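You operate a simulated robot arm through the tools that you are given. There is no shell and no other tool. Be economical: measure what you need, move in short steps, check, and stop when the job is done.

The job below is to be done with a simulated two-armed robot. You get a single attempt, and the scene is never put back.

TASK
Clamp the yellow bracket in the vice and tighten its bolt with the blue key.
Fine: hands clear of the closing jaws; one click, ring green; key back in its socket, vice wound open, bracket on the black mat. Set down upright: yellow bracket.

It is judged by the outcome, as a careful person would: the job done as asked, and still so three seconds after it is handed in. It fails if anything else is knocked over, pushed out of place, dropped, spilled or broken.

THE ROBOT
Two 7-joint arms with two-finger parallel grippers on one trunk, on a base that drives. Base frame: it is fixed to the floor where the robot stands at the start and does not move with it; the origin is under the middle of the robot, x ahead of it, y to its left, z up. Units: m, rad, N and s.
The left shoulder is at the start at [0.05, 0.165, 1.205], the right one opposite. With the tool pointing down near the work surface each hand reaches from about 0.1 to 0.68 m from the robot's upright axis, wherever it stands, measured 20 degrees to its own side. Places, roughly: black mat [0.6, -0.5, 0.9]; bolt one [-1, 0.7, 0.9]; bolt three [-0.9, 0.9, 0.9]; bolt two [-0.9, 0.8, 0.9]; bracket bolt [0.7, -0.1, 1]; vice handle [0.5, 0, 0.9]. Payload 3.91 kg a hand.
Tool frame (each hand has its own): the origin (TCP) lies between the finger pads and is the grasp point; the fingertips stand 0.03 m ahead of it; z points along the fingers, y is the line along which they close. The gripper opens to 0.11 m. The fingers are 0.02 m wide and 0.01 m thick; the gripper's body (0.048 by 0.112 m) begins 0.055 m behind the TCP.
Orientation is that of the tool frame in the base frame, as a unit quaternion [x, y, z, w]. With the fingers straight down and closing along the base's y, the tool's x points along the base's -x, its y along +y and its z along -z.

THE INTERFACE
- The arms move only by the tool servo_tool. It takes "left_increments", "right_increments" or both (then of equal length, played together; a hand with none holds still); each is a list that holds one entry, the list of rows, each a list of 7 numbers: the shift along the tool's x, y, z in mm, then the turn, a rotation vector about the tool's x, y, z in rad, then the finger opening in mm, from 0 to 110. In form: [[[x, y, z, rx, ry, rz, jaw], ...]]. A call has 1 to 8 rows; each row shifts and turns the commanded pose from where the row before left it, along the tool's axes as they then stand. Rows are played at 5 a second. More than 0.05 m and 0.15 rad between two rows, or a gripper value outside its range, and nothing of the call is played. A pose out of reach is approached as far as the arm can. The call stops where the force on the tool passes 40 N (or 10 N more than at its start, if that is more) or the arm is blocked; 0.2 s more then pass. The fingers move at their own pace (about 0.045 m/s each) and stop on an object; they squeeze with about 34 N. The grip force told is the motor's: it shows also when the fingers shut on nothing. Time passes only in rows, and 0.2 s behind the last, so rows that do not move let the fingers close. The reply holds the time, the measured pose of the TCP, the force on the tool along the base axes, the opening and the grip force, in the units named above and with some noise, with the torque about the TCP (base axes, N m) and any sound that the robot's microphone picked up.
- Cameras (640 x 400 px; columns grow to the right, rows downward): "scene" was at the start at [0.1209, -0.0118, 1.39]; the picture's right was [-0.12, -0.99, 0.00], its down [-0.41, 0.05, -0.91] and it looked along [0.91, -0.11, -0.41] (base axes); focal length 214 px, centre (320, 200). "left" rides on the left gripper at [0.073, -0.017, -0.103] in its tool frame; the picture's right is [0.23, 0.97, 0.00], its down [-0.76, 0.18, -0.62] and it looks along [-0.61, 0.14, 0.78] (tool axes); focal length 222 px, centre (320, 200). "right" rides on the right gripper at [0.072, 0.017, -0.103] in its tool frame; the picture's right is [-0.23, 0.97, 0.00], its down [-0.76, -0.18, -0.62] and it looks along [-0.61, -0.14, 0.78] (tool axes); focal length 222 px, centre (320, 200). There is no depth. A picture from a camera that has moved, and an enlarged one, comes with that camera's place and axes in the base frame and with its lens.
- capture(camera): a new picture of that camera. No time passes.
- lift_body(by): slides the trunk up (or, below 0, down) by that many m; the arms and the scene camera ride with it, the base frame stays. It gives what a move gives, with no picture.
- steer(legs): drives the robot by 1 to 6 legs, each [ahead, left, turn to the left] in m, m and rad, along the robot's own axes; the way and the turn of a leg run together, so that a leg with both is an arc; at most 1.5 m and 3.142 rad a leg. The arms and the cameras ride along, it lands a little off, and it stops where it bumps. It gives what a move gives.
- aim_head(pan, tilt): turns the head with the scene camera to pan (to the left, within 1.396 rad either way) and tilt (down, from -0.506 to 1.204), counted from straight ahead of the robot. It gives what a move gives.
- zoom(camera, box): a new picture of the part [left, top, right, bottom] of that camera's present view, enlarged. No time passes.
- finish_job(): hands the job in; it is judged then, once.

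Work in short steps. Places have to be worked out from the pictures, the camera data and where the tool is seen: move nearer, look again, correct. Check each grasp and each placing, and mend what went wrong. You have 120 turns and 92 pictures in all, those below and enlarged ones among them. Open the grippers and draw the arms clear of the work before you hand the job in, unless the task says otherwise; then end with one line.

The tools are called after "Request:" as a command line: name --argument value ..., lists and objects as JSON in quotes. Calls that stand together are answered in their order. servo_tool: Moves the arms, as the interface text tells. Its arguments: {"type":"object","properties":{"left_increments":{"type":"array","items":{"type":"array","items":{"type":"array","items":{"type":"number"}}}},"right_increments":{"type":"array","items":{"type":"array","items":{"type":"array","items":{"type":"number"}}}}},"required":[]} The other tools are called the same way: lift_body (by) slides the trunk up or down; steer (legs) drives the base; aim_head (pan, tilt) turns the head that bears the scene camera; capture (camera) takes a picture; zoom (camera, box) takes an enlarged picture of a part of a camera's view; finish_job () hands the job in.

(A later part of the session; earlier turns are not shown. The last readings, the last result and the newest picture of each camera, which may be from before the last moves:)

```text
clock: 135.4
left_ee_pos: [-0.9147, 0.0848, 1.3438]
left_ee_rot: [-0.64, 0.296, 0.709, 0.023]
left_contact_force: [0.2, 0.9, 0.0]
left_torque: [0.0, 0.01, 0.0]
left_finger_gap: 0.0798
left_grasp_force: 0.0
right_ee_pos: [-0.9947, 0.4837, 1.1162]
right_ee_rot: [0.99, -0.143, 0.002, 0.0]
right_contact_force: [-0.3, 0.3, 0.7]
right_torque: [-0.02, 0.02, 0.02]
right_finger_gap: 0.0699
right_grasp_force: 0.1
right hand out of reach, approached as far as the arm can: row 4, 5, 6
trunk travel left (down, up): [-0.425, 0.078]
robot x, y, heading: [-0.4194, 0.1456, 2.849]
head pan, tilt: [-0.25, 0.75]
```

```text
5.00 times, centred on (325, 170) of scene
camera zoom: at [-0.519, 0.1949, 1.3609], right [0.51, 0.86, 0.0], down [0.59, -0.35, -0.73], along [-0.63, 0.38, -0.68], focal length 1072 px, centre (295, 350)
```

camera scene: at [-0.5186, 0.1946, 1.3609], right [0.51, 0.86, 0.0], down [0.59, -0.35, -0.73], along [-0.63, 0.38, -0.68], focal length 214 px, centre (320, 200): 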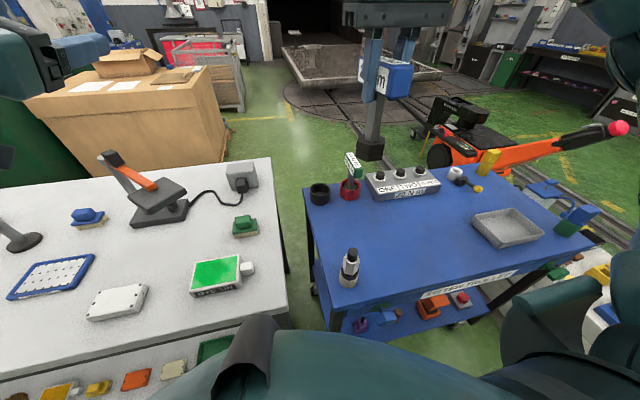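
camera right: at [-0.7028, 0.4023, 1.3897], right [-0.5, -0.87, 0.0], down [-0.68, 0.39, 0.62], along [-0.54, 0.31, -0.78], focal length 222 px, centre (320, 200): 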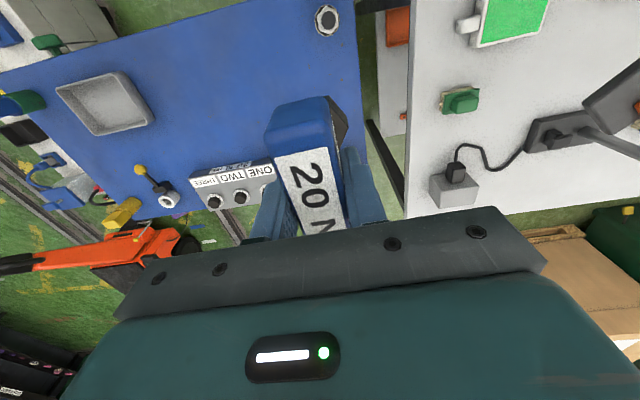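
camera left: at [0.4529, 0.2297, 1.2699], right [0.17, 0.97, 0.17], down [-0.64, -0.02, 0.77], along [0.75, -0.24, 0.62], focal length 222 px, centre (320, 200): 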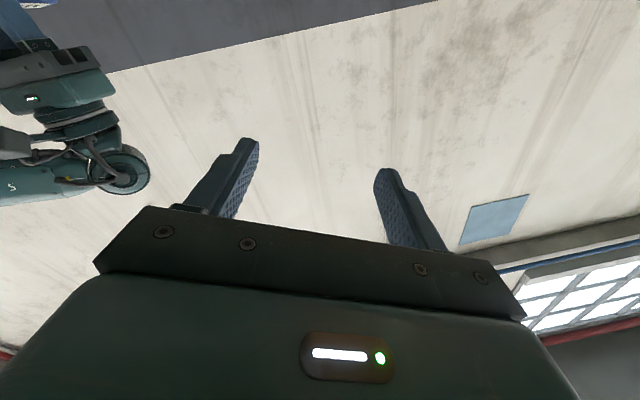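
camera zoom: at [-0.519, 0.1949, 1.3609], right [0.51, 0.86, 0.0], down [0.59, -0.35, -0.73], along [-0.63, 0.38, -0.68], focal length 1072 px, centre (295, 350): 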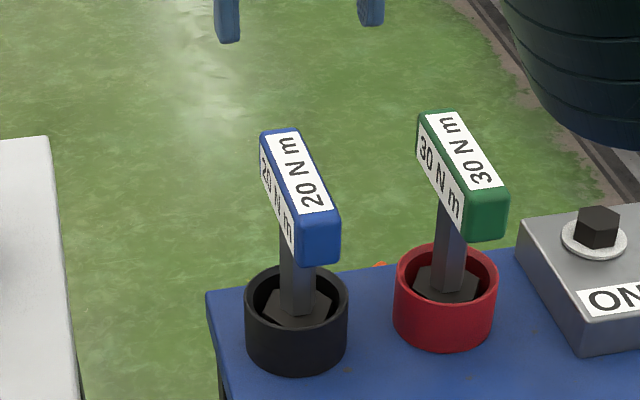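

The key is back in its cup. I retract the right hand and drive back to the bench position used for the vice.

Request:
servo_tool --right_increments '[[[40, 0, 0, 0, 0, 0, 70], [40, 0, -10, 0, 0, 0, 70], [40, 0, -20, 0, 0, 0, 70], [40, 0, -20, 0, 0, 0, 70], [40, 0, -20, 0, 0, 0, 70], [40, 0, -20, 0, 0, 0, 70], [20, 0, -20, 0, 0, 0, 70]]]'

Request:
steer --legs '[[-0.2, 0, 0], [0, 0, -2.852], [0.12, -0.088, 0]]'

```text
clock: 137.0
left_ee_pos: [-0.9149, 0.0833, 1.3429]
left_ee_rot: [-0.64, 0.296, 0.709, 0.023]
left_contact_force: [-0.8, 0.4, 0.2]
left_torque: [-0.03, 0.02, 0.0]
left_finger_gap: 0.08
left_grasp_force: 0.1
right_ee_pos: [-0.7441, 0.4076, 1.2278]
right_ee_rot: [0.989, -0.146, -0.001, 0.0]
right_contact_force: [-0.8, 0.1, 0.0]
right_torque: [-0.02, 0.02, 0.0]
right_finger_gap: 0.0702
right_grasp_force: 0.0
trunk travel left (down, up): [-0.425, 0.078]
robot x, y, heading: [-0.417, 0.1429, 2.851]
head pan, tilt: [-0.25, 0.75]
```

```text
clock: 146.3
left_ee_pos: [0.3517, 0.1973, 1.3424]
left_ee_rot: [0.2, 0.676, 0.08, 0.704]
left_contact_force: [0.8, 0.2, -0.2]
left_torque: [-0.01, 0.01, 0.01]
left_finger_gap: 0.08
left_grasp_force: 0.0
right_ee_pos: [0.2806, -0.1587, 1.2271]
right_ee_rot: [0.001, 1.0, 0.0, -0.001]
right_contact_force: [-0.2, -0.1, -0.1]
right_torque: [-0.02, 0.01, 0.04]
right_finger_gap: 0.07
right_grasp_force: 0.0
trunk travel left (down, up): [-0.425, 0.078]
robot x, y, heading: [-0.1051, -0.0002, 0.002]
head pan, tilt: [-0.25, 0.75]
```

Position repeated precisely. I bring the left hand back in front of the handle line, roll it -0.4 rad to match the vertical bar, move the right hand aside, and lower the trunk.

Request:
servo_tool --left_increments '[[[0, -40, 15, 0, 0, 0, 60], [0, -40, 15, 0, 0, 0, 60], [0, -40, 15, 0, 0, 0, 60], [0, -40, 15, 0, 0, 0, 60], [0, -40, 15, 0, 0, 0, 60], [0, 0, 0, 0, 0, -0.135, 60], [0, 0, 0, 0, 0, -0.135, 60], [0, 0, 0, 0, 0, -0.13, 60]]]' --right_increments '[[[0, -25, 0, 0, 0, 0, 70], [0, -25, 0, 0, 0, 0, 70], [0, -25, 0, 0, 0, 0, 70], [0, -25, 0, 0, 0, 0, 70], [0, -20, 0, 0, 0, 0, 70], [0, 0, 0, 0, 0, 0, 70], [0, 0, 0, 0, 0, 0, 70], [0, 0, 0, 0, 0, 0, 70]]]'

Request:
lift_body --by -0.36

Request:
capture --camera "left"

```text
clock: 148.1
left_ee_pos: [0.3931, 0.0051, 1.2653]
left_ee_rot: [0.061, 0.702, -0.063, 0.706]
left_contact_force: [0.6, -0.7, 0.4]
left_torque: [0.03, 0.02, 0.04]
left_finger_gap: 0.06
left_grasp_force: 0.1
right_ee_pos: [0.2803, -0.2786, 1.2259]
right_ee_rot: [0.0, 1.0, 0.001, 0.0]
right_contact_force: [0.2, 0.8, 0.5]
right_torque: [-0.02, 0.01, -0.02]
right_finger_gap: 0.0701
right_grasp_force: 0.1
trunk travel left (down, up): [-0.425, 0.078]
robot x, y, heading: [-0.1087, -0.0, 0.001]
head pan, tilt: [-0.25, 0.75]
```

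```text
clock: 151.6
left_ee_pos: [0.3928, 0.0038, 0.9051]
left_ee_rot: [0.062, 0.703, -0.062, 0.706]
left_contact_force: [-1.1, -0.8, -0.2]
left_torque: [-0.02, 0.03, 0.02]
left_finger_gap: 0.0599
left_grasp_force: 0.0
right_ee_pos: [0.2801, -0.2781, 0.8656]
right_ee_rot: [0.001, 1.0, 0.0, 0.0]
right_contact_force: [-0.3, 0.0, 0.6]
right_torque: [0.03, 0.01, 0.01]
right_finger_gap: 0.07
right_grasp_force: 0.1
trunk travel left (down, up): [-0.065, 0.438]
robot x, y, heading: [-0.1124, -0.0037, -0.0]
head pan, tilt: [-0.25, 0.75]
```

```text
12 pictures are left
camera left: at [0.2875, 0.0059, 0.834], right [0.17, 0.96, -0.23], down [-0.59, 0.28, 0.76], along [0.79, 0.0, 0.61], focal length 222 px, centre (320, 200)
```

left: 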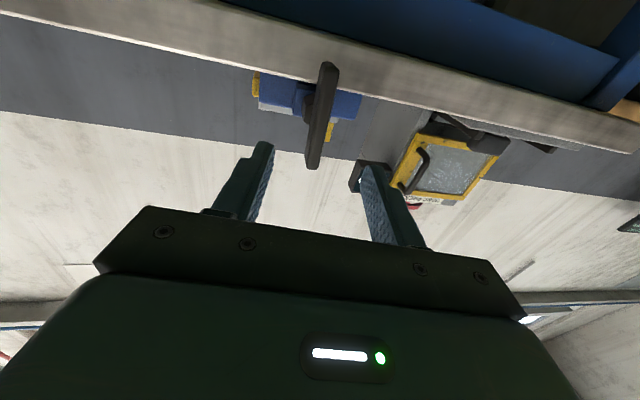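

The bar lies exactly between the fingers. I advance 100 mm and grip.

Request:
servo_tool --left_increments '[[[0, 0, 30, 0, 0, 0, 60], [0, 0, 30, 0, 0, 0, 60], [0, 0, 25, 0, 0, 0, 60], [0, 0, 13, 0, 0, 0, 60], [0, 0, 0, 0, 0, 0, 60], [0, 0, 0, 0, 0, 0, 0], [0, 0, 0, 0, 0, 0, 0], [0, 0, 0, 0, 0, 0, 0]]]'

Request:
servo_tool --left_increments '[[[0, 0, 0, 0, 0, -0.12, 0], [0, 0, 0, 0, 0, -0.12, 0], [0, 0, 0, 0, 0, -0.12, 0], [0, 0, 0, 0, 0, -0.12, 0]]]'

```text
clock: 153.4
left_ee_pos: [0.4885, -0.0153, 0.9055]
left_ee_rot: [0.065, 0.702, -0.063, 0.706]
left_contact_force: [0.3, -12.6, -0.3]
left_torque: [-0.13, -0.29, -0.47]
left_finger_gap: 0.0266
left_grasp_force: 38.8
right_ee_pos: [0.2795, -0.2781, 0.8654]
right_ee_rot: [0.001, 1.0, 0.0, 0.0]
right_contact_force: [0.0, -0.2, 1.0]
right_torque: [0.0, -0.04, -0.01]
right_finger_gap: 0.0698
right_grasp_force: 0.0
trunk travel left (down, up): [-0.065, 0.438]
robot x, y, heading: [-0.1084, -0.0004, 0.001]
head pan, tilt: [-0.25, 0.75]
```

```text
clock: 154.4
left_ee_pos: [0.4891, -0.0159, 0.9055]
left_ee_rot: [-0.105, 0.698, -0.23, 0.67]
left_contact_force: [-11.4, -13.0, -2.6]
left_torque: [0.33, 1.0, -1.07]
left_finger_gap: 0.0263
left_grasp_force: 45.1
right_ee_pos: [0.2786, -0.2785, 0.8658]
right_ee_rot: [0.0, 1.0, 0.001, 0.0]
right_contact_force: [-0.8, 0.2, 0.7]
right_torque: [0.0, 0.0, 0.0]
right_finger_gap: 0.0701
right_grasp_force: 0.1
trunk travel left (down, up): [-0.065, 0.438]
robot x, y, heading: [-0.1083, 0.0025, 0.002]
head pan, tilt: [-0.25, 0.75]
```

The handle loosens. I continue the counter-clockwise turn to near the wrist limit.

Request:
servo_tool --left_increments '[[[0, 0, 0, 0, 0, -0.12, 0], [0, 0, 0, 0, 0, -0.12, 0], [0, 0, 0, 0, 0, -0.12, 0], [0, 0, 0, 0, 0, -0.12, 0], [0, 0, 0, 0, 0, -0.12, 0], [0, 0, 0, 0, 0, -0.12, 0], [0, 0, 0, 0, 0, -0.12, 0]]]'

```text
clock: 156.0
left_ee_pos: [0.4886, -0.0133, 0.9059]
left_ee_rot: [-0.383, 0.594, -0.482, 0.519]
left_contact_force: [-8.3, -9.2, -7.1]
left_torque: [0.05, 0.23, -1.11]
left_finger_gap: 0.0259
left_grasp_force: 45.2
right_ee_pos: [0.2796, -0.2799, 0.8662]
right_ee_rot: [0.0, 1.0, -0.001, 0.0]
right_contact_force: [-0.3, 0.2, -1.2]
right_torque: [-0.01, -0.01, 0.0]
right_finger_gap: 0.0698
right_grasp_force: 0.0
trunk travel left (down, up): [-0.065, 0.438]
robot x, y, heading: [-0.1091, 0.0012, -0.002]
head pan, tilt: [-0.25, 0.75]
```

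Turned 1.3 rad. Release, back off, roll +π, and regrip.

Request:
servo_tool --left_increments '[[[0, 0, 0, 0, 0, 0, 60], [0, 0, 0, 0, 0, 0, 60], [0, 0, -40, 0, 0, 0, 60], [0, 0, -40, 0, 0, 0.1496, 60], [0, 0, 0, 0, 0, 0.1496, 60], [0, 0, 0, 0, 0, 0.1496, 60], [0, 0, 0, 0, 0, 0.1496, 60], [0, 0, 0, 0, 0, 0.1496, 60]]]'

Request:
servo_tool --left_increments '[[[0, 0, 0, 0, 0, 0.1496, 60], [0, 0, 0, 0, 0, 0.1496, 60], [0, 0, 0, 0, 0, 0.1496, 60], [0, 0, 0, 0, 0, 0.1496, 60], [0, 0, 0, 0, 0, 0.1496, 60], [0, 0, 0, 0, 0, 0.1496, 60], [0, 0, 0, 0, 0, 0.1496, 60], [0, 0, 0, 0, 0, 0.1496, 60]]]'

Request:
servo_tool --left_increments '[[[0, 0, 0, 0, 0, 0.1496, 60], [0, 0, 0, 0, 0, 0.1496, 60], [0, 0, 0, 0, 0, 0.1496, 60], [0, 0, 0, 0, 0, 0.1496, 60], [0, 0, 0, 0, 0, 0.1496, 60], [0, 0, 0, 0, 0, 0.1496, 60], [0, 0, 0, 0, 0, 0.1496, 60], [0, 0, 0, 0, 0, 0.1496, 60]]]'

Request:
capture --camera "left"

```text
clock: 157.8
left_ee_pos: [0.4115, 0.0009, 0.9062]
left_ee_rot: [-0.139, 0.691, -0.257, 0.661]
left_contact_force: [-1.1, 1.1, -1.3]
left_torque: [0.03, 0.0, -0.01]
left_finger_gap: 0.0599
left_grasp_force: 0.1
right_ee_pos: [0.2808, -0.2786, 0.8665]
right_ee_rot: [0.0, 1.0, 0.0, 0.0]
right_contact_force: [0.5, 0.3, -0.4]
right_torque: [0.0, 0.02, 0.0]
right_finger_gap: 0.0701
right_grasp_force: 0.1
trunk travel left (down, up): [-0.065, 0.438]
robot x, y, heading: [-0.1037, -0.0006, -0.001]
head pan, tilt: [-0.25, 0.75]
```

```text
clock: 159.6
left_ee_pos: [0.4114, 0.0012, 0.9055]
left_ee_rot: [0.275, 0.649, 0.159, 0.691]
left_contact_force: [0.4, -0.4, 0.1]
left_torque: [0.03, 0.02, 0.01]
left_finger_gap: 0.0598
left_grasp_force: 0.1
right_ee_pos: [0.2797, -0.2768, 0.8667]
right_ee_rot: [-0.001, 1.0, 0.0, 0.0]
right_contact_force: [0.6, -0.1, 0.6]
right_torque: [-0.02, -0.04, 0.02]
right_finger_gap: 0.0701
right_grasp_force: 0.0
trunk travel left (down, up): [-0.065, 0.438]
robot x, y, heading: [-0.1099, -0.0018, -0.001]
head pan, tilt: [-0.25, 0.75]
```

```text
clock: 161.4
left_ee_pos: [0.4103, 0.002, 0.9057]
left_ee_rot: [0.593, 0.381, 0.521, 0.481]
left_contact_force: [0.2, 0.5, 0.0]
left_torque: [-0.01, 0.01, -0.01]
left_finger_gap: 0.0601
left_grasp_force: 0.1
right_ee_pos: [0.2803, -0.2774, 0.8667]
right_ee_rot: [0.0, 1.0, 0.0, 0.0]
right_contact_force: [0.3, -0.5, -0.5]
right_torque: [0.04, -0.01, 0.01]
right_finger_gap: 0.0698
right_grasp_force: 0.1
trunk travel left (down, up): [-0.065, 0.438]
robot x, y, heading: [-0.1056, 0.0016, -0.0]
head pan, tilt: [-0.25, 0.75]
```

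```text
11 pictures are left
camera left: at [0.3209, 0.0927, 0.9083], right [-0.01, -0.02, 1.0], down [-0.75, -0.66, -0.02], along [0.66, -0.75, -0.01], focal length 222 px, centre (320, 200)
```

left: 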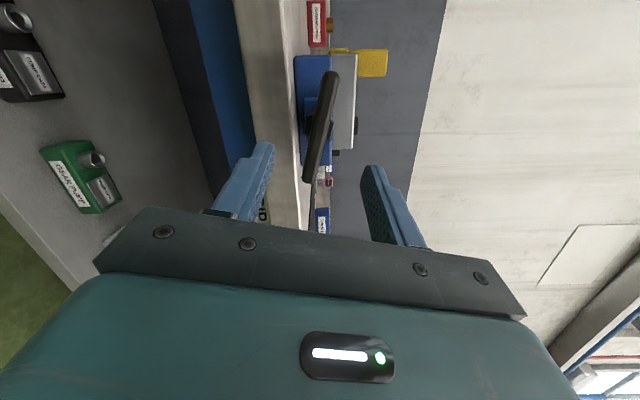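

Aligned again. Advance 80 mm, grip, and unwind.

Request:
servo_tool --left_increments '[[[0, 0, 30, 0, 0, 0, 60], [0, 0, 30, 0, 0, 0, 60], [0, 0, 20, 0, 0, 0, 60], [0, 0, 0, 0, 0, 0, 60], [0, 0, 0, 0, 0, 0, 0], [0, 0, 0, 0, 0, 0, 0], [0, 0, 0, 0, 0, 0, 0]]]'

Request:
servo_tool --left_increments '[[[0, 0, 0, 0, 0, -0.13, 0], [0, 0, 0, 0, 0, -0.13, 0], [0, 0, 0, 0, 0, -0.13, 0], [0, 0, 0, 0, 0, -0.13, 0], [0, 0, 0, 0, 0, -0.13, 0], [0, 0, 0, 0, 0, -0.13, 0], [0, 0, 0, 0, 0, -0.13, 0], [0, 0, 0, 0, 0, -0.13, 0]]]'

Request:
servo_tool --left_increments '[[[0, 0, 0, 0, 0, -0.13, 0], [0, 0, 0, 0, 0, -0.13, 0], [0, 0, 0, 0, 0, -0.13, 0], [0, 0, 0, 0, 0, -0.13, 0], [0, 0, 0, 0, 0, -0.13, 0], [0, 0, 0, 0, 0, -0.13, 0], [0, 0, 0, 0, 0, -0.13, 0], [0, 0, 0, 0, 0, -0.13, 0]]]'

```text
clock: 163.0
left_ee_pos: [0.4893, -0.0141, 0.9056]
left_ee_rot: [0.592, 0.383, 0.52, 0.482]
left_contact_force: [0.9, -0.7, 0.0]
left_torque: [-0.08, -0.2, -0.06]
left_finger_gap: 0.0258
left_grasp_force: 37.9
right_ee_pos: [0.2811, -0.2775, 0.8664]
right_ee_rot: [0.0, 1.0, 0.0, 0.0]
right_contact_force: [-0.2, 0.1, 0.3]
right_torque: [-0.02, -0.02, 0.01]
right_finger_gap: 0.07
right_grasp_force: 0.0
trunk travel left (down, up): [-0.065, 0.438]
robot x, y, heading: [-0.1096, -0.0034, -0.003]
head pan, tilt: [-0.25, 0.75]
```

```text
clock: 164.8
left_ee_pos: [0.4896, -0.0141, 0.9028]
left_ee_rot: [0.326, 0.629, 0.21, 0.674]
left_contact_force: [-7.7, -6.1, -17.8]
left_torque: [0.51, 1.47, 0.21]
left_finger_gap: 0.0264
left_grasp_force: 45.5
right_ee_pos: [0.2799, -0.2793, 0.8665]
right_ee_rot: [0.001, 1.0, 0.0, -0.001]
right_contact_force: [-0.5, -0.2, 1.5]
right_torque: [0.01, -0.03, -0.02]
right_finger_gap: 0.0701
right_grasp_force: 0.1
trunk travel left (down, up): [-0.065, 0.438]
robot x, y, heading: [-0.1069, -0.0031, -0.008]
head pan, tilt: [-0.25, 0.75]
```

```text
clock: 166.6
left_ee_pos: [0.4887, -0.0164, 0.9051]
left_ee_rot: [-0.027, 0.705, -0.155, 0.691]
left_contact_force: [-4.1, -13.8, -10.9]
left_torque: [0.37, 1.3, -0.88]
left_finger_gap: 0.0266
left_grasp_force: 44.7
right_ee_pos: [0.2803, -0.2788, 0.8658]
right_ee_rot: [0.001, 1.0, 0.001, -0.001]
right_contact_force: [0.4, 0.3, -0.3]
right_torque: [0.02, -0.01, 0.03]
right_finger_gap: 0.0696
right_grasp_force: 0.0
trunk travel left (down, up): [-0.065, 0.438]
robot x, y, heading: [-0.1076, -0.002, -0.002]
head pan, tilt: [-0.25, 0.75]
```

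Request:
servo_tool --left_increments '[[[0, 0, 0, 0, 0, -0.135, 0], [0, 0, 0, 0, 0, -0.135, 0], [0, 0, 0, 0, 0, -0.135, 0], [0, 0, 0, 0, 0, -0.135, 0], [0, 0, 0, 0, 0, -0.135, 0], [0, 0, 0, 0, 0, -0.135, 0], [0, 0, 0, 0, 0, -0.135, 0], [0, 0, 0, 0, 0, -0.12, 0]]]'

Request:
aim_head --pan 0 --tilt 0.25

Request:
zoom --camera "scene" --box '[250, 140, 410, 240]'

```text
clock: 168.4
left_ee_pos: [0.4889, -0.0141, 0.9047]
left_ee_rot: [-0.386, 0.592, -0.483, 0.518]
left_contact_force: [-8.7, -5.5, -8.7]
left_torque: [0.11, 0.26, -1.11]
left_finger_gap: 0.0261
left_grasp_force: 44.7
right_ee_pos: [0.2796, -0.2768, 0.8656]
right_ee_rot: [-0.001, 1.0, 0.0, 0.0]
right_contact_force: [-0.6, -0.2, 0.4]
right_torque: [0.03, 0.01, -0.02]
right_finger_gap: 0.0698
right_grasp_force: 0.1
trunk travel left (down, up): [-0.065, 0.438]
robot x, y, heading: [-0.1074, 0.0001, -0.001]
head pan, tilt: [-0.25, 0.75]
```

```text
clock: 169.3
left_ee_pos: [0.4888, -0.0132, 0.9049]
left_ee_rot: [-0.383, 0.593, -0.482, 0.519]
left_contact_force: [-8.8, -5.4, -10.1]
left_torque: [0.02, 0.09, -0.9]
left_finger_gap: 0.0261
left_grasp_force: 45.4
right_ee_pos: [0.279, -0.278, 0.866]
right_ee_rot: [0.0, 1.0, 0.0, 0.0]
right_contact_force: [-0.6, -0.2, 0.0]
right_torque: [0.02, 0.01, 0.03]
right_finger_gap: 0.0699
right_grasp_force: 0.0
trunk travel left (down, up): [-0.065, 0.438]
robot x, y, heading: [-0.1056, -0.0008, 0.005]
head pan, tilt: [0.0, 0.25]
```

```text
4.00 times, centred on (330, 190) of scene
camera zoom: at [0.0151, -0.0009, 1.0459], right [0.0, -1.0, 0.0], down [-0.25, 0.0, -0.97], along [0.97, 0.0, -0.25], focal length 858 px, centre (280, 240)
```

zoom: 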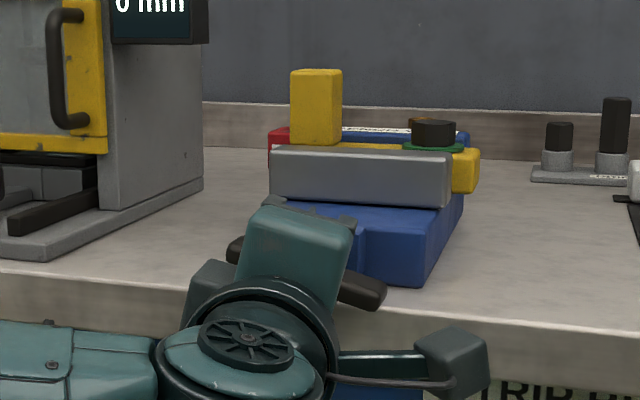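

The jaw is well off the bracket but about 0.3 rad short of the starting state. I turn a little more here, then do one further regrip stroke to be fully open.

Request:
servo_tool --left_increments '[[[0, 0, 0, 0, 0, -0.1, 0], [0, 0, 0, 0, 0, -0.1, 0], [0, 0, 0, 0, 0, 0, 60], [0, 0, 0, 0, 0, 0, 60], [0, 0, -40, 0, 0, 0, 60], [0, 0, -40, 0, 0, 0.1496, 60], [0, 0, 0, 0, 0, 0.1496, 60], [0, 0, 0, 0, 0, 0.1496, 60]]]'

Request:
servo_tool --left_increments '[[[0, 0, 0, 0, 0, 0.1496, 60], [0, 0, 0, 0, 0, 0.1496, 60], [0, 0, 0, 0, 0, 0.1496, 60], [0, 0, 0, 0, 0, 0.1496, 60], [0, 0, 0, 0, 0, 0.1496, 60], [0, 0, 0, 0, 0, 0.1496, 60], [0, 0, 0, 0, 0, 0.1496, 60], [0, 0, 0, 0, 0, 0.1496, 60]]]'

Request:
servo_tool --left_increments '[[[0, 0, 0, 0, 0, 0.1496, 60], [0, 0, 0, 0, 0, 0.1496, 60], [0, 0, 0, 0, 0, 0.1496, 60], [0, 0, 0, 0, 0, 0.1496, 60], [0, 0, 0, 0, 0, 0.1496, 60], [0, 0, 0, 0, 0, 0.1496, 60], [0, 0, 0, 0, 0, 0.1496, 60], [0, 0, 0, 0, 0, 0.1496, 60]]]'

Request:
servo_tool --left_increments '[[[0, 0, 0, 0, 0, 0.1496, 60], [0, 0, 0, 0, 0, 0.1496, 60], [0, 0, 0, 0, 0, 0, 60]]]'

Request:
capture --camera "left"

```text
clock: 171.1
left_ee_pos: [0.41, 0.0005, 0.9065]
left_ee_rot: [-0.307, 0.635, -0.414, 0.576]
left_contact_force: [-0.1, -0.1, -0.2]
left_torque: [0.04, 0.0, 0.02]
left_finger_gap: 0.0598
left_grasp_force: 0.0
right_ee_pos: [0.2798, -0.2776, 0.8674]
right_ee_rot: [0.0, 1.0, -0.001, 0.0]
right_contact_force: [0.2, 1.0, 0.3]
right_torque: [-0.02, 0.01, 0.01]
right_finger_gap: 0.07
right_grasp_force: 0.1
trunk travel left (down, up): [-0.065, 0.438]
robot x, y, heading: [-0.1071, 0.0031, -0.002]
head pan, tilt: [0.0, 0.25]
```

```text
clock: 172.9
left_ee_pos: [0.4107, 0.0011, 0.9062]
left_ee_rot: [0.105, 0.697, -0.018, 0.709]
left_contact_force: [-0.2, -0.5, -0.2]
left_torque: [-0.01, -0.03, 0.0]
left_finger_gap: 0.06
left_grasp_force: 0.1
right_ee_pos: [0.2804, -0.2778, 0.8659]
right_ee_rot: [0.0, 1.0, 0.001, 0.0]
right_contact_force: [0.3, 0.7, 0.7]
right_torque: [0.0, 0.01, 0.01]
right_finger_gap: 0.0701
right_grasp_force: 0.0
trunk travel left (down, up): [-0.065, 0.438]
robot x, y, heading: [-0.109, 0.0014, -0.001]
head pan, tilt: [0.0, 0.25]
```

```text
clock: 174.7
left_ee_pos: [0.4113, 0.0008, 0.9054]
left_ee_rot: [0.48, 0.516, 0.384, 0.596]
left_contact_force: [-1.5, 0.1, 0.0]
left_torque: [0.01, 0.01, 0.02]
left_finger_gap: 0.0601
left_grasp_force: 0.2
right_ee_pos: [0.2801, -0.2781, 0.8661]
right_ee_rot: [-0.001, 1.0, 0.0, 0.0]
right_contact_force: [0.0, 0.0, 0.4]
right_torque: [0.03, -0.02, -0.01]
right_finger_gap: 0.0699
right_grasp_force: 0.2
trunk travel left (down, up): [-0.065, 0.438]
robot x, y, heading: [-0.1095, 0.0003, 0.001]
head pan, tilt: [0.0, 0.25]
```

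```text
clock: 175.5
left_ee_pos: [0.4094, 0.0015, 0.9053]
left_ee_rot: [0.552, 0.44, 0.468, 0.531]
left_contact_force: [0.1, 0.6, -0.3]
left_torque: [0.04, 0.02, 0.03]
left_finger_gap: 0.06
left_grasp_force: 0.0
right_ee_pos: [0.281, -0.2772, 0.8658]
right_ee_rot: [0.0, 1.0, 0.0, 0.0]
right_contact_force: [-0.4, 0.1, -0.4]
right_torque: [0.01, 0.02, 0.01]
right_finger_gap: 0.07
right_grasp_force: 0.0
trunk travel left (down, up): [-0.065, 0.438]
robot x, y, heading: [-0.1108, 0.0018, 0.001]
head pan, tilt: [0.0, 0.25]
```

```text
9 pictures are left
camera left: at [0.3205, 0.0915, 0.8931], right [0.03, 0.18, 0.98], down [-0.75, -0.65, 0.14], along [0.66, -0.74, 0.12], focal length 222 px, centre (320, 200)
```

left: 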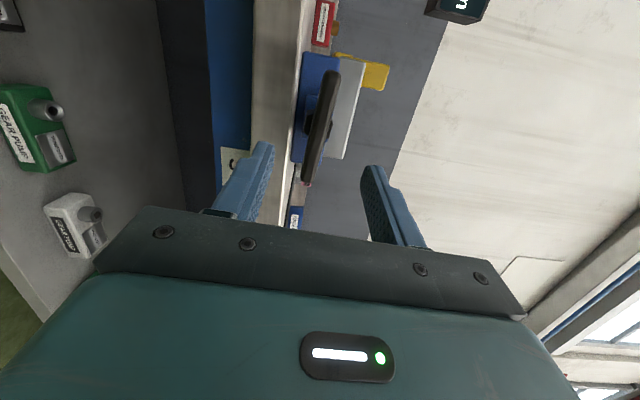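

Aligned. Grip and unwind about another 1.5 rad, watching for an end stop.

Request:
servo_tool --left_increments '[[[0, 0, 30, 0, 0, 0, 60], [0, 0, 30, 0, 0, 0, 60], [0, 0, 20, 0, 0, 0, 60], [0, 0, 0, 0, 0, 0, 60], [0, 0, 0, 0, 0, 0, 0], [0, 0, 0, 0, 0, 0, 0], [0, 0, 0, 0, 0, 0, 0]]]'

Request:
servo_tool --left_increments '[[[0, 0, 0, 0, 0, -0.12, 0], [0, 0, 0, 0, 0, -0.12, 0], [0, 0, 0, 0, 0, -0.12, 0], [0, 0, 0, 0, 0, -0.12, 0]]]'

Request:
servo_tool --left_increments '[[[0, 0, 0, 0, 0, -0.12, 0], [0, 0, 0, 0, 0, -0.12, 0], [0, 0, 0, 0, 0, -0.12, 0], [0, 0, 0, 0, 0, -0.12, 0]]]'

```text
clock: 177.1
left_ee_pos: [0.4898, -0.0126, 0.9054]
left_ee_rot: [0.551, 0.442, 0.468, 0.531]
left_contact_force: [0.4, 0.1, -3.3]
left_torque: [0.0, 0.07, -0.03]
left_finger_gap: 0.0259
left_grasp_force: 38.4
right_ee_pos: [0.28, -0.2784, 0.8672]
right_ee_rot: [-0.001, 1.0, 0.001, -0.001]
right_contact_force: [0.3, 0.4, 0.1]
right_torque: [0.01, 0.0, 0.0]
right_finger_gap: 0.0702
right_grasp_force: 0.0
trunk travel left (down, up): [-0.065, 0.438]
robot x, y, heading: [-0.1104, 0.004, 0.003]
head pan, tilt: [0.0, 0.25]
```

```text
clock: 178.1
left_ee_pos: [0.4908, -0.0108, 0.9026]
left_ee_rot: [0.43, 0.561, 0.33, 0.625]
left_contact_force: [-9.3, 17.5, -17.5]
left_torque: [2.14, 1.06, 0.42]
left_finger_gap: 0.0304
left_grasp_force: 44.5
right_ee_pos: [0.2807, -0.2765, 0.8662]
right_ee_rot: [0.0, 1.0, -0.001, -0.001]
right_contact_force: [-0.1, -0.3, -0.1]
right_torque: [0.01, 0.0, 0.02]
right_finger_gap: 0.07
right_grasp_force: 0.2
trunk travel left (down, up): [-0.065, 0.438]
robot x, y, heading: [-0.1067, -0.0011, 0.004]
head pan, tilt: [0.0, 0.25]
```

```text
clock: 179.1
left_ee_pos: [0.4894, -0.012, 0.9039]
left_ee_rot: [0.29, 0.644, 0.173, 0.687]
left_contact_force: [-11.9, 8.7, -19.4]
left_torque: [7.5, -1.04, -0.89]
left_finger_gap: 0.0463
left_grasp_force: 43.5
right_ee_pos: [0.2795, -0.2773, 0.8665]
right_ee_rot: [0.0, 1.0, 0.0, 0.0]
right_contact_force: [-0.1, -1.0, 0.2]
right_torque: [0.02, -0.01, 0.01]
right_finger_gap: 0.0701
right_grasp_force: 0.0
trunk travel left (down, up): [-0.065, 0.438]
robot x, y, heading: [-0.1041, -0.0002, -0.0]
head pan, tilt: [0.0, 0.25]
```

The end stop is reached (torque 7.5 N·m, fingers spreading): the vice is fully open. I relax the twist, open, back off, and raise the trunk.

Request:
servo_tool --left_increments '[[[0, 0, 0, 0, 0, 0.14, 50], [0, 0, 0, 0, 0, 0.14, 60], [0, 0, 0, 0, 0, 0.14, 70], [0, 0, 0, 0, 0, 0, 80], [0, 0, -30, 0, 0, 0, 80], [0, 0, -40, 0, 0, 0, 80], [0, 0, -40, 0, 0, 0, 80]]]'

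Request:
lift_body --by 0.36

Request:
aim_head --pan -0.3 --tilt 0.65

Request:
capture --camera "scene"

```text
clock: 180.7
left_ee_pos: [0.3801, 0.006, 0.9046]
left_ee_rot: [0.413, 0.572, 0.309, 0.638]
left_contact_force: [0.1, 0.5, 1.0]
left_torque: [0.02, 0.0, 0.02]
left_finger_gap: 0.0799
left_grasp_force: 0.2
right_ee_pos: [0.2796, -0.2777, 0.8656]
right_ee_rot: [0.0, 1.0, 0.001, 0.0]
right_contact_force: [-0.5, -0.1, -0.1]
right_torque: [0.0, -0.01, 0.0]
right_finger_gap: 0.0698
right_grasp_force: 0.0
trunk travel left (down, up): [-0.065, 0.438]
robot x, y, heading: [-0.1126, 0.0028, -0.002]
head pan, tilt: [0.0, 0.25]
```

```text
clock: 184.2
left_ee_pos: [0.3796, 0.0063, 1.2661]
left_ee_rot: [0.413, 0.571, 0.309, 0.639]
left_contact_force: [-0.4, 0.2, -0.8]
left_torque: [-0.01, 0.0, 0.0]
left_finger_gap: 0.0801
left_grasp_force: 0.1
right_ee_pos: [0.2804, -0.2778, 1.2266]
right_ee_rot: [0.0, 1.0, 0.0, 0.0]
right_contact_force: [0.5, 0.4, 0.5]
right_torque: [0.01, 0.0, -0.01]
right_finger_gap: 0.0701
right_grasp_force: 0.0
trunk travel left (down, up): [-0.425, 0.078]
robot x, y, heading: [-0.1101, -0.001, 0.004]
head pan, tilt: [0.0, 0.25]
```

```text
clock: 185.1
left_ee_pos: [0.3805, 0.0059, 1.2659]
left_ee_rot: [0.413, 0.571, 0.309, 0.639]
left_contact_force: [-0.4, 0.6, 0.3]
left_torque: [-0.02, 0.0, 0.01]
left_finger_gap: 0.0799
left_grasp_force: 0.2
right_ee_pos: [0.2793, -0.2776, 1.2257]
right_ee_rot: [0.0, 1.0, 0.0, 0.0]
right_contact_force: [0.5, 0.3, 0.3]
right_torque: [0.0, 0.0, -0.07]
right_finger_gap: 0.0698
right_grasp_force: 0.0
trunk travel left (down, up): [-0.425, 0.078]
robot x, y, heading: [-0.1098, 0.0009, 0.001]
head pan, tilt: [-0.3, 0.649]
```

```text
8 pictures are left
camera scene: at [0.0046, -0.0261, 1.3696], right [-0.29, -0.96, 0.0], down [-0.58, 0.18, -0.8], along [0.76, -0.23, -0.6], focal length 214 px, centre (320, 200)
```

scene: 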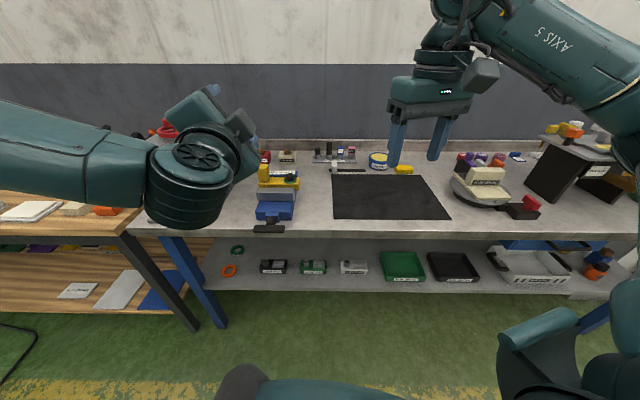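

Vice fully open, ring visible green. I move the left hand up and aside, and drive forward 0.27 m to reach the bracket and the mat with the right hand.

Request:
servo_tool --left_increments '[[[38, 15, -20, 0, 0, 0, 80], [38, 15, -20, 0, 0, 0, 80], [38, 15, -20, 0, 0, 0, 80], [38, 15, -20, 0, 0, 0, 80], [0, 35, -25, 0, 0, 0, 80], [0, 35, -25, 0, 0, 0, 80], [0, 35, -25, 0, 0, 0, 80]]]'

Request:
steer --legs '[[0.27, 0, 0]]'

```text
clock: 186.7
left_ee_pos: [0.2979, 0.1745, 1.3558]
left_ee_rot: [0.413, 0.572, 0.308, 0.639]
left_contact_force: [-1.0, -0.1, 1.1]
left_torque: [0.0, -0.01, -0.02]
left_finger_gap: 0.0799
left_grasp_force: 0.0
left hand out of reach, approached as far as the arm can: row 3, 4, 5, 6
right_ee_pos: [0.2786, -0.2769, 1.2266]
right_ee_rot: [0.0, 1.0, 0.0, -0.001]
right_contact_force: [-0.9, 0.6, 0.6]
right_torque: [0.02, -0.04, -0.01]
right_finger_gap: 0.0701
right_grasp_force: 0.0
trunk travel left (down, up): [-0.425, 0.078]
robot x, y, heading: [-0.1063, 0.0007, -0.004]
head pan, tilt: [-0.3, 0.649]
```

```text
clock: 188.6
left_ee_pos: [0.5687, 0.1757, 1.3545]
left_ee_rot: [0.413, 0.572, 0.309, 0.638]
left_contact_force: [0.3, -0.2, -0.3]
left_torque: [0.02, -0.04, 0.02]
left_finger_gap: 0.0799
left_grasp_force: 0.0
right_ee_pos: [0.5494, -0.2771, 1.2263]
right_ee_rot: [-0.001, 1.0, -0.001, 0.0]
right_contact_force: [-0.4, 0.0, -0.1]
right_torque: [0.03, 0.04, -0.03]
right_finger_gap: 0.0704
right_grasp_force: 0.0
trunk travel left (down, up): [-0.425, 0.078]
robot x, y, heading: [0.1597, 0.0027, 0.001]
head pan, tilt: [-0.3, 0.649]
```

Move the right hand over the bracket area, yaw it 0.2 rad to match the bar, and look.

Request:
servo_tool --right_increments '[[[-30.2, 35.4, 5.2, 0, 0, 0, 60], [-30.2, 35.4, 5.2, 0, 0, 0, 60], [-30.2, 35.4, 5.2, 0, 0, 0, 60], [-30.2, 35.4, 5.2, 0, 0, 0, 60], [-30.2, 35.4, 5.2, 0, 0, 0, 60], [0, 0, 0, 0, 0, 0.1, 60], [0, 0, 0, 0, 0, 0.1, 60], [0, 0, 0, 0, 0, 0, 60]]]'

Request:
zoom --camera "right" --box '[300, 20, 460, 140]'

```text
clock: 190.4
left_ee_pos: [0.5683, 0.175, 1.3558]
left_ee_rot: [0.413, 0.572, 0.31, 0.638]
left_contact_force: [-1.4, -0.5, 0.6]
left_torque: [0.0, 0.04, -0.02]
left_finger_gap: 0.0798
left_grasp_force: 0.0
right_ee_pos: [0.6992, -0.1001, 1.2004]
right_ee_rot: [0.1, 0.995, -0.001, 0.0]
right_contact_force: [0.2, 0.2, -0.4]
right_torque: [0.0, -0.05, 0.01]
right_finger_gap: 0.0601
right_grasp_force: 0.0
trunk travel left (down, up): [-0.425, 0.078]
robot x, y, heading: [0.161, 0.0005, -0.002]
head pan, tilt: [-0.3, 0.649]
```

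```text
3.33 times, centred on (380, 80) of right
camera zoom: at [0.6318, -0.0691, 1.3034], right [0.42, 0.91, 0.0], down [0.71, -0.33, 0.62], along [0.57, -0.26, -0.78], focal length 740 px, centre (120, 600)
```

zoom: 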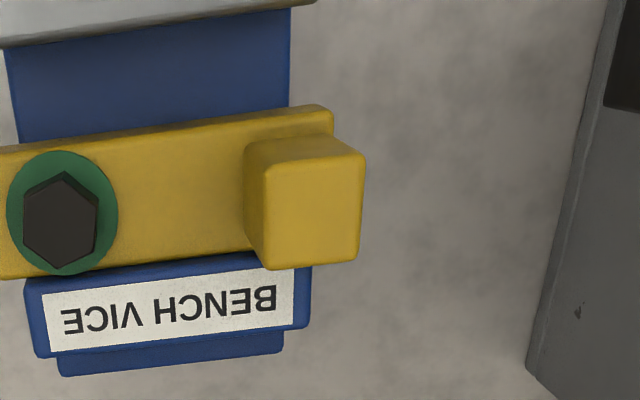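

The upright block's top centre is about (0.716, -0.028, 1.006), with the bracket yawed 0.325 rad. I move above it and turn 0.12 more.

Request:
servo_tool --right_increments '[[[-1, 25, 35, 0, 0, 0, 60], [-1, 25, 35, 0, 0, 0, 60], [0, 24, 35, 0, 0, 0.06, 60], [0, 0, 33, 0, 0, 0.06, 60], [0, 0, 0, 0, 0, 0, 60]]]'

Request:
capture --camera "right"

```text
clock: 191.6
left_ee_pos: [0.5672, 0.1749, 1.3547]
left_ee_rot: [0.413, 0.572, 0.31, 0.638]
left_contact_force: [0.3, -0.1, -0.2]
left_torque: [-0.04, 0.0, 0.0]
left_finger_gap: 0.08
left_grasp_force: 0.2
right_ee_pos: [0.716, -0.0274, 1.0623]
right_ee_rot: [0.159, 0.987, 0.001, 0.0]
right_contact_force: [0.3, 0.5, 0.0]
right_torque: [-0.01, 0.01, 0.01]
right_finger_gap: 0.0602
right_grasp_force: 0.0
trunk travel left (down, up): [-0.425, 0.078]
robot x, y, heading: [0.1615, -0.0031, 0.007]
head pan, tilt: [-0.3, 0.649]
```

```text
6 pictures are left
camera right: at [0.6524, 0.011, 1.1657], right [0.52, 0.85, 0.0], down [0.67, -0.41, 0.62], along [0.53, -0.33, -0.78], focal length 222 px, centre (320, 200)
```

right: 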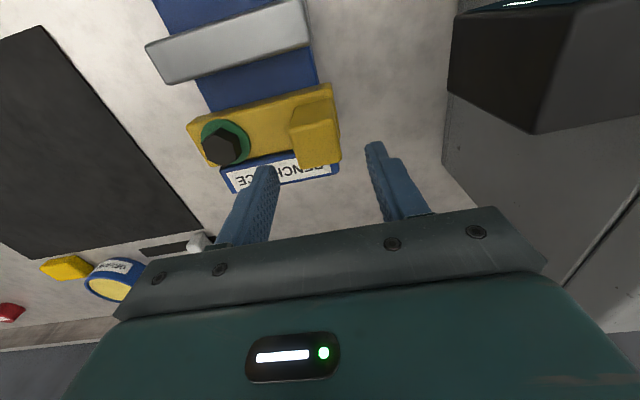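

Aligned over the upright. Descend 79 mm and close.

Request:
servo_tool --right_increments '[[[2, 0, 25, 0, 0, 0, 60], [0, 0, 25, 0, 0, 0, 60], [0, 0, 18, 0, 0, 0, 60], [0, 0, 9, 0, 0, 0, 60], [0, 0, 0, 0, 0, 0, 0], [0, 0, 0, 0, 0, 0, 0], [0, 0, 0, 0, 0, 0, 0]]]'

```text
clock: 193.2
left_ee_pos: [0.5686, 0.1749, 1.3557]
left_ee_rot: [0.412, 0.573, 0.31, 0.637]
left_contact_force: [-0.5, -0.3, -0.8]
left_torque: [-0.01, 0.03, -0.01]
left_finger_gap: 0.08
left_grasp_force: 0.1
right_ee_pos: [0.7138, -0.0275, 0.9849]
right_ee_rot: [0.159, 0.987, 0.0, 0.0]
right_contact_force: [-1.0, -2.0, 0.0]
right_torque: [0.07, -0.13, -0.04]
right_finger_gap: 0.0361
right_grasp_force: 34.0
trunk travel left (down, up): [-0.425, 0.078]
robot x, y, heading: [0.1647, 0.0035, 0.006]
head pan, tilt: [-0.3, 0.649]
```

Gripped (36 mm). I ease it 3 mm off the fixed jaw and lift straight up.

Request:
servo_tool --right_increments '[[[3, 0, -5, 0, 0, 0, 0], [0, 0, -10, 0, 0, 0, 0], [0, 0, -20, 0, 0, 0, 0], [0, 0, -30, 0, 0, 0, 0], [0, 0, -30, 0, 0, 0, 0], [0, 0, -30, 0, 0, 0, 0], [0, 0, 0, 0, 0, 0, 0]]]'

Request:
aim_head --pan -0.5 --tilt 0.7

Request:
capture --camera "scene"

```text
clock: 194.8
left_ee_pos: [0.5688, 0.1749, 1.3554]
left_ee_rot: [0.412, 0.572, 0.31, 0.638]
left_contact_force: [-0.2, 0.4, 0.3]
left_torque: [-0.01, -0.04, 0.01]
left_finger_gap: 0.08
left_grasp_force: 0.0
right_ee_pos: [0.7124, -0.0264, 1.1086]
right_ee_rot: [0.157, 0.988, 0.0, -0.001]
right_contact_force: [0.2, 0.0, -5.0]
right_torque: [0.22, -0.06, -0.01]
right_finger_gap: 0.036
right_grasp_force: 33.8
trunk travel left (down, up): [-0.425, 0.078]
robot x, y, heading: [0.1604, -0.0016, 0.006]
head pan, tilt: [-0.3, 0.649]
```

```text
clock: 195.5
left_ee_pos: [0.5684, 0.1752, 1.3549]
left_ee_rot: [0.413, 0.572, 0.31, 0.637]
left_contact_force: [0.3, 0.7, -0.2]
left_torque: [0.01, 0.02, 0.0]
left_finger_gap: 0.0802
left_grasp_force: 0.2
right_ee_pos: [0.7114, -0.0273, 1.1098]
right_ee_rot: [0.158, 0.987, 0.0, 0.001]
right_contact_force: [-0.7, 0.8, -4.2]
right_torque: [0.18, -0.07, 0.01]
right_finger_gap: 0.0359
right_grasp_force: 34.2
trunk travel left (down, up): [-0.425, 0.078]
robot x, y, heading: [0.1604, -0.0006, 0.001]
head pan, tilt: [-0.499, 0.7]
```

```text
5 pictures are left
camera scene: at [0.2655, -0.0405, 1.3651], right [-0.48, -0.88, 0.0], down [-0.57, 0.31, -0.76], along [0.67, -0.36, -0.64], focal length 214 px, centre (320, 200)
```

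scene: 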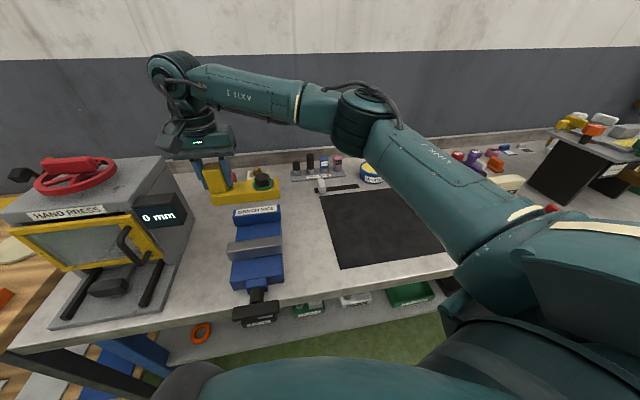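

The bracket is lifted level. I carry it over to the mat.

Request:
servo_tool --right_increments '[[[0, 0, -30, 0, 0, 0, 0], [-5, -30, 0, 0, 0, 0, 0], [-7.6, -43, 0, 0, 0, 0, 0], [-7.6, -43, 0, 0, 0, 0, 0], [-7.6, -43, 0, 0, 0, 0, 0], [-7.6, -43, 0, 0, 0, 0, 0], [-7.6, -43, 0, 0, 0, 0, 0], [-7.6, -43, 0, 0, 0, 0, 0]]]'

Request:
servo_tool --right_increments '[[[-7.6, -43, 0, 0, 0, 0, 0], [-7.6, -43, 0, 0, 0, 0, 0], [-7.6, -33, 0, 0, 0, 0, 0], [0, 0, 40, 0, 0, 0, 0], [0, 0, 40, 0, 0, 0, 0], [0, 0, 0, 0, 0, 0, 0]]]'

Request:
capture --camera "scene"

```text
clock: 197.3
left_ee_pos: [0.568, 0.1735, 1.3565]
left_ee_rot: [0.412, 0.573, 0.31, 0.637]
left_contact_force: [0.0, 0.0, 0.5]
left_torque: [-0.03, -0.04, 0.0]
left_finger_gap: 0.0798
left_grasp_force: 0.1
right_ee_pos: [0.6687, -0.3164, 1.1399]
right_ee_rot: [0.158, 0.987, 0.0, 0.0]
right_contact_force: [1.5, 0.3, -3.3]
right_torque: [0.2, -0.05, -0.02]
right_finger_gap: 0.0361
right_grasp_force: 34.0
trunk travel left (down, up): [-0.425, 0.078]
robot x, y, heading: [0.1552, -0.0017, 0.006]
head pan, tilt: [-0.499, 0.7]
```

```text
clock: 198.7
left_ee_pos: [0.5685, 0.1749, 1.3538]
left_ee_rot: [0.412, 0.572, 0.31, 0.638]
left_contact_force: [0.1, 1.3, 0.2]
left_torque: [0.02, -0.01, -0.01]
left_finger_gap: 0.08
left_grasp_force: 0.0
right_ee_pos: [0.6537, -0.4341, 1.0597]
right_ee_rot: [0.159, 0.987, -0.001, 0.0]
right_contact_force: [0.3, 1.5, -3.6]
right_torque: [0.2, -0.09, 0.02]
right_finger_gap: 0.036
right_grasp_force: 34.1
trunk travel left (down, up): [-0.425, 0.078]
robot x, y, heading: [0.1611, -0.0017, 0.003]
head pan, tilt: [-0.499, 0.7]
```

```text
4 pictures are left
camera scene: at [0.2653, -0.0406, 1.3651], right [-0.48, -0.88, 0.0], down [-0.57, 0.31, -0.76], along [0.67, -0.36, -0.64], focal length 214 px, centre (320, 200)
```

scene: 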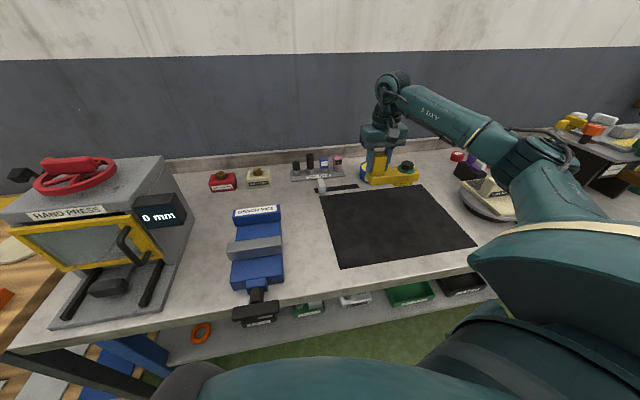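

Over the mat. Lower to 0.98, then finer.

Request:
servo_tool --right_increments '[[[0, 0, 35, 0, 0, 0, 0], [0, 0, 35, 0, 0, 0, 0], [0, 0, 20, 0, 0, 0, 0], [0, 0, 0, 0, 0, 0, 0]]]'

Request:
zoom --camera "scene" --box '[340, 150, 440, 240]'

```text
clock: 199.7
left_ee_pos: [0.5686, 0.1745, 1.3555]
left_ee_rot: [0.412, 0.573, 0.31, 0.638]
left_contact_force: [0.0, 0.0, -0.1]
left_torque: [0.0, -0.03, 0.01]
left_finger_gap: 0.0799
left_grasp_force: 0.1
right_ee_pos: [0.6555, -0.4353, 0.9708]
right_ee_rot: [0.159, 0.987, 0.0, 0.0]
right_contact_force: [-0.7, 0.2, -3.9]
right_torque: [0.17, -0.09, -0.05]
right_finger_gap: 0.0359
right_grasp_force: 33.9
trunk travel left (down, up): [-0.425, 0.078]
robot x, y, heading: [0.1591, -0.0018, 0.001]
head pan, tilt: [-0.499, 0.7]
```

```text
4.44 times, centred on (390, 195) of scene
camera zoom: at [0.2653, -0.0408, 1.3651], right [-0.48, -0.88, 0.0], down [-0.57, 0.31, -0.76], along [0.67, -0.36, -0.64], focal length 953 px, centre (9, 222)
```

zoom: 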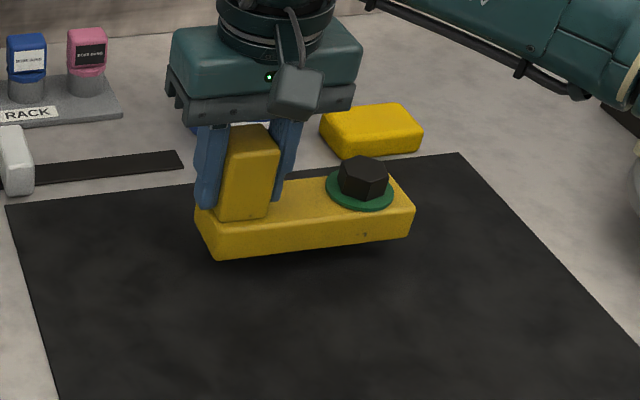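

About 5 cm to go. Lower 35 mm, then in small steps until contact.

Request:
servo_tool --right_increments '[[[0, 0, 20, 0, 0, 0, 0], [0, 0, 12, 0, 0, 0, 0], [0, 0, 4, 0, 0, 0, 0], [0, 0, 4, 0, 0, 0, 0], [0, 0, 0, 0, 0, 0, 0]]]'

```text
clock: 200.6
left_ee_pos: [0.5654, 0.1771, 1.3556]
left_ee_rot: [0.412, 0.571, 0.309, 0.639]
left_contact_force: [-0.2, -0.7, -0.8]
left_torque: [-0.02, 0.02, -0.01]
left_finger_gap: 0.0799
left_grasp_force: 0.0
right_ee_pos: [0.6553, -0.4343, 0.9434]
right_ee_rot: [0.16, 0.987, 0.001, 0.007]
right_contact_force: [-8.2, 4.4, 17.4]
right_torque: [-0.9, 1.38, -0.6]
right_finger_gap: 0.036
right_grasp_force: 33.9
trunk travel left (down, up): [-0.425, 0.078]
robot x, y, heading: [0.1604, -0.0004, -0.001]
head pan, tilt: [-0.499, 0.7]
stopped in row 4 (right hand): the force on the tool passed its limit (the readings are from after the stop); the commanded pose is now the measured one
```

Contact at z 0.943. I ease up 2 mm to unload and check.

Request:
servo_tool --right_increments '[[[0, 0, -2, 0, 0, 0, 0], [0, 0, 0, 0, 0, 0, 0]]]'

Request:
zoom --camera "scene" --box '[340, 150, 440, 240]'

```text
clock: 201.2
left_ee_pos: [0.5654, 0.177, 1.3573]
left_ee_rot: [0.411, 0.572, 0.31, 0.638]
left_contact_force: [0.0, 0.6, 0.1]
left_torque: [0.0, 0.0, 0.0]
left_finger_gap: 0.0801
left_grasp_force: 0.1
right_ee_pos: [0.6541, -0.4357, 0.9436]
right_ee_rot: [0.159, 0.987, 0.0, 0.007]
right_contact_force: [-8.9, 5.8, 14.6]
right_torque: [-0.77, 1.05, -0.65]
right_finger_gap: 0.036
right_grasp_force: 34.3
trunk travel left (down, up): [-0.425, 0.078]
robot x, y, heading: [0.1603, 0.0018, -0.004]
head pan, tilt: [-0.499, 0.7]
```

```text
4.44 times, centred on (390, 195) of scene
camera zoom: at [0.263, -0.0387, 1.3654], right [-0.48, -0.88, 0.0], down [-0.56, 0.31, -0.77], along [0.67, -0.37, -0.64], focal length 953 px, centre (9, 222)
```

zoom: 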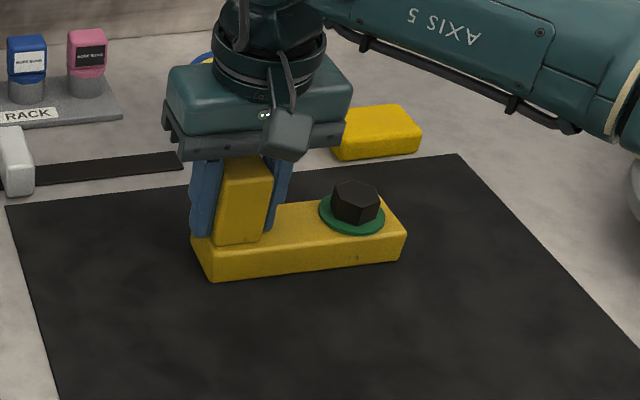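

It sits flat on the mat. I ease a little more, open, and rise.

Request:
servo_tool --right_increments '[[[0, 0, -2, 0, 0, 0, 0], [0, 0, -1, 0, 0, 0, 0], [0, 0, 0, 0, 0, 0, 42], [0, 0, 0, 0, 0, 0, 60], [0, 0, 0, 0, 0, 0, 60], [0, 0, -15, 0, 0, 0, 60], [0, 0, -30, 0, 0, 0, 60], [0, 0, -40, 0, 0, 0, 60]]]'

Request:
servo_tool --right_increments '[[[0, 0, -45, 0, 0, 0, 60], [0, 0, -45, 0, 0, 0, 60], [40, 0, -25, 0, 0, 0, 60], [40, 0, -20, 0, 0, 0, 60], [40, 0, 0, 0, 0, 0, 60], [40, 0, 0, 0, 0, 0, 60]]]'

Request:
capture --camera "scene"

```text
clock: 203.0
left_ee_pos: [0.5671, 0.1739, 1.3546]
left_ee_rot: [0.411, 0.572, 0.309, 0.639]
left_contact_force: [-0.5, 0.1, -0.4]
left_torque: [-0.02, 0.01, 0.02]
left_finger_gap: 0.0801
left_grasp_force: 0.0
right_ee_pos: [0.6554, -0.4367, 1.0284]
right_ee_rot: [0.16, 0.987, 0.0, 0.005]
right_contact_force: [-0.5, 0.4, 0.5]
right_torque: [-0.03, -0.05, -0.02]
right_finger_gap: 0.0601
right_grasp_force: 0.1
trunk travel left (down, up): [-0.425, 0.078]
robot x, y, heading: [0.1595, -0.0002, 0.005]
head pan, tilt: [-0.499, 0.7]
```

```text
clock: 204.4
left_ee_pos: [0.5682, 0.1744, 1.3546]
left_ee_rot: [0.413, 0.571, 0.31, 0.638]
left_contact_force: [-0.4, 0.3, -0.2]
left_torque: [0.02, -0.01, 0.02]
left_finger_gap: 0.0799
left_grasp_force: 0.0
right_ee_pos: [0.5013, -0.386, 1.1622]
right_ee_rot: [0.16, 0.987, 0.0, 0.006]
right_contact_force: [0.1, 1.0, 0.1]
right_torque: [0.02, 0.0, -0.03]
right_finger_gap: 0.0601
right_grasp_force: 0.0
trunk travel left (down, up): [-0.425, 0.078]
robot x, y, heading: [0.1576, 0.001, -0.001]
head pan, tilt: [-0.499, 0.7]
```

```text
1 pictures are left
camera scene: at [0.2643, -0.0405, 1.3652], right [-0.48, -0.88, 0.0], down [-0.57, 0.31, -0.77], along [0.67, -0.36, -0.64], focal length 214 px, centre (320, 200)
```

scene: 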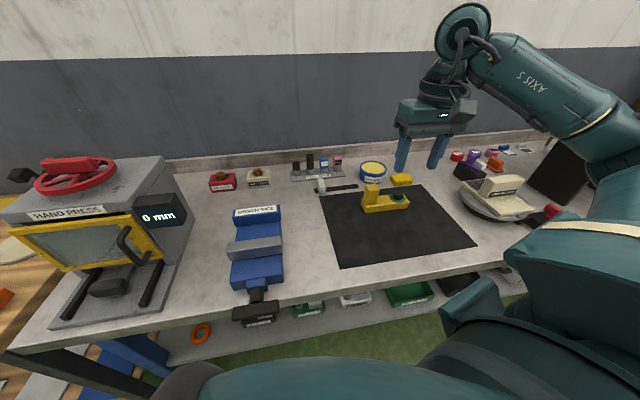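

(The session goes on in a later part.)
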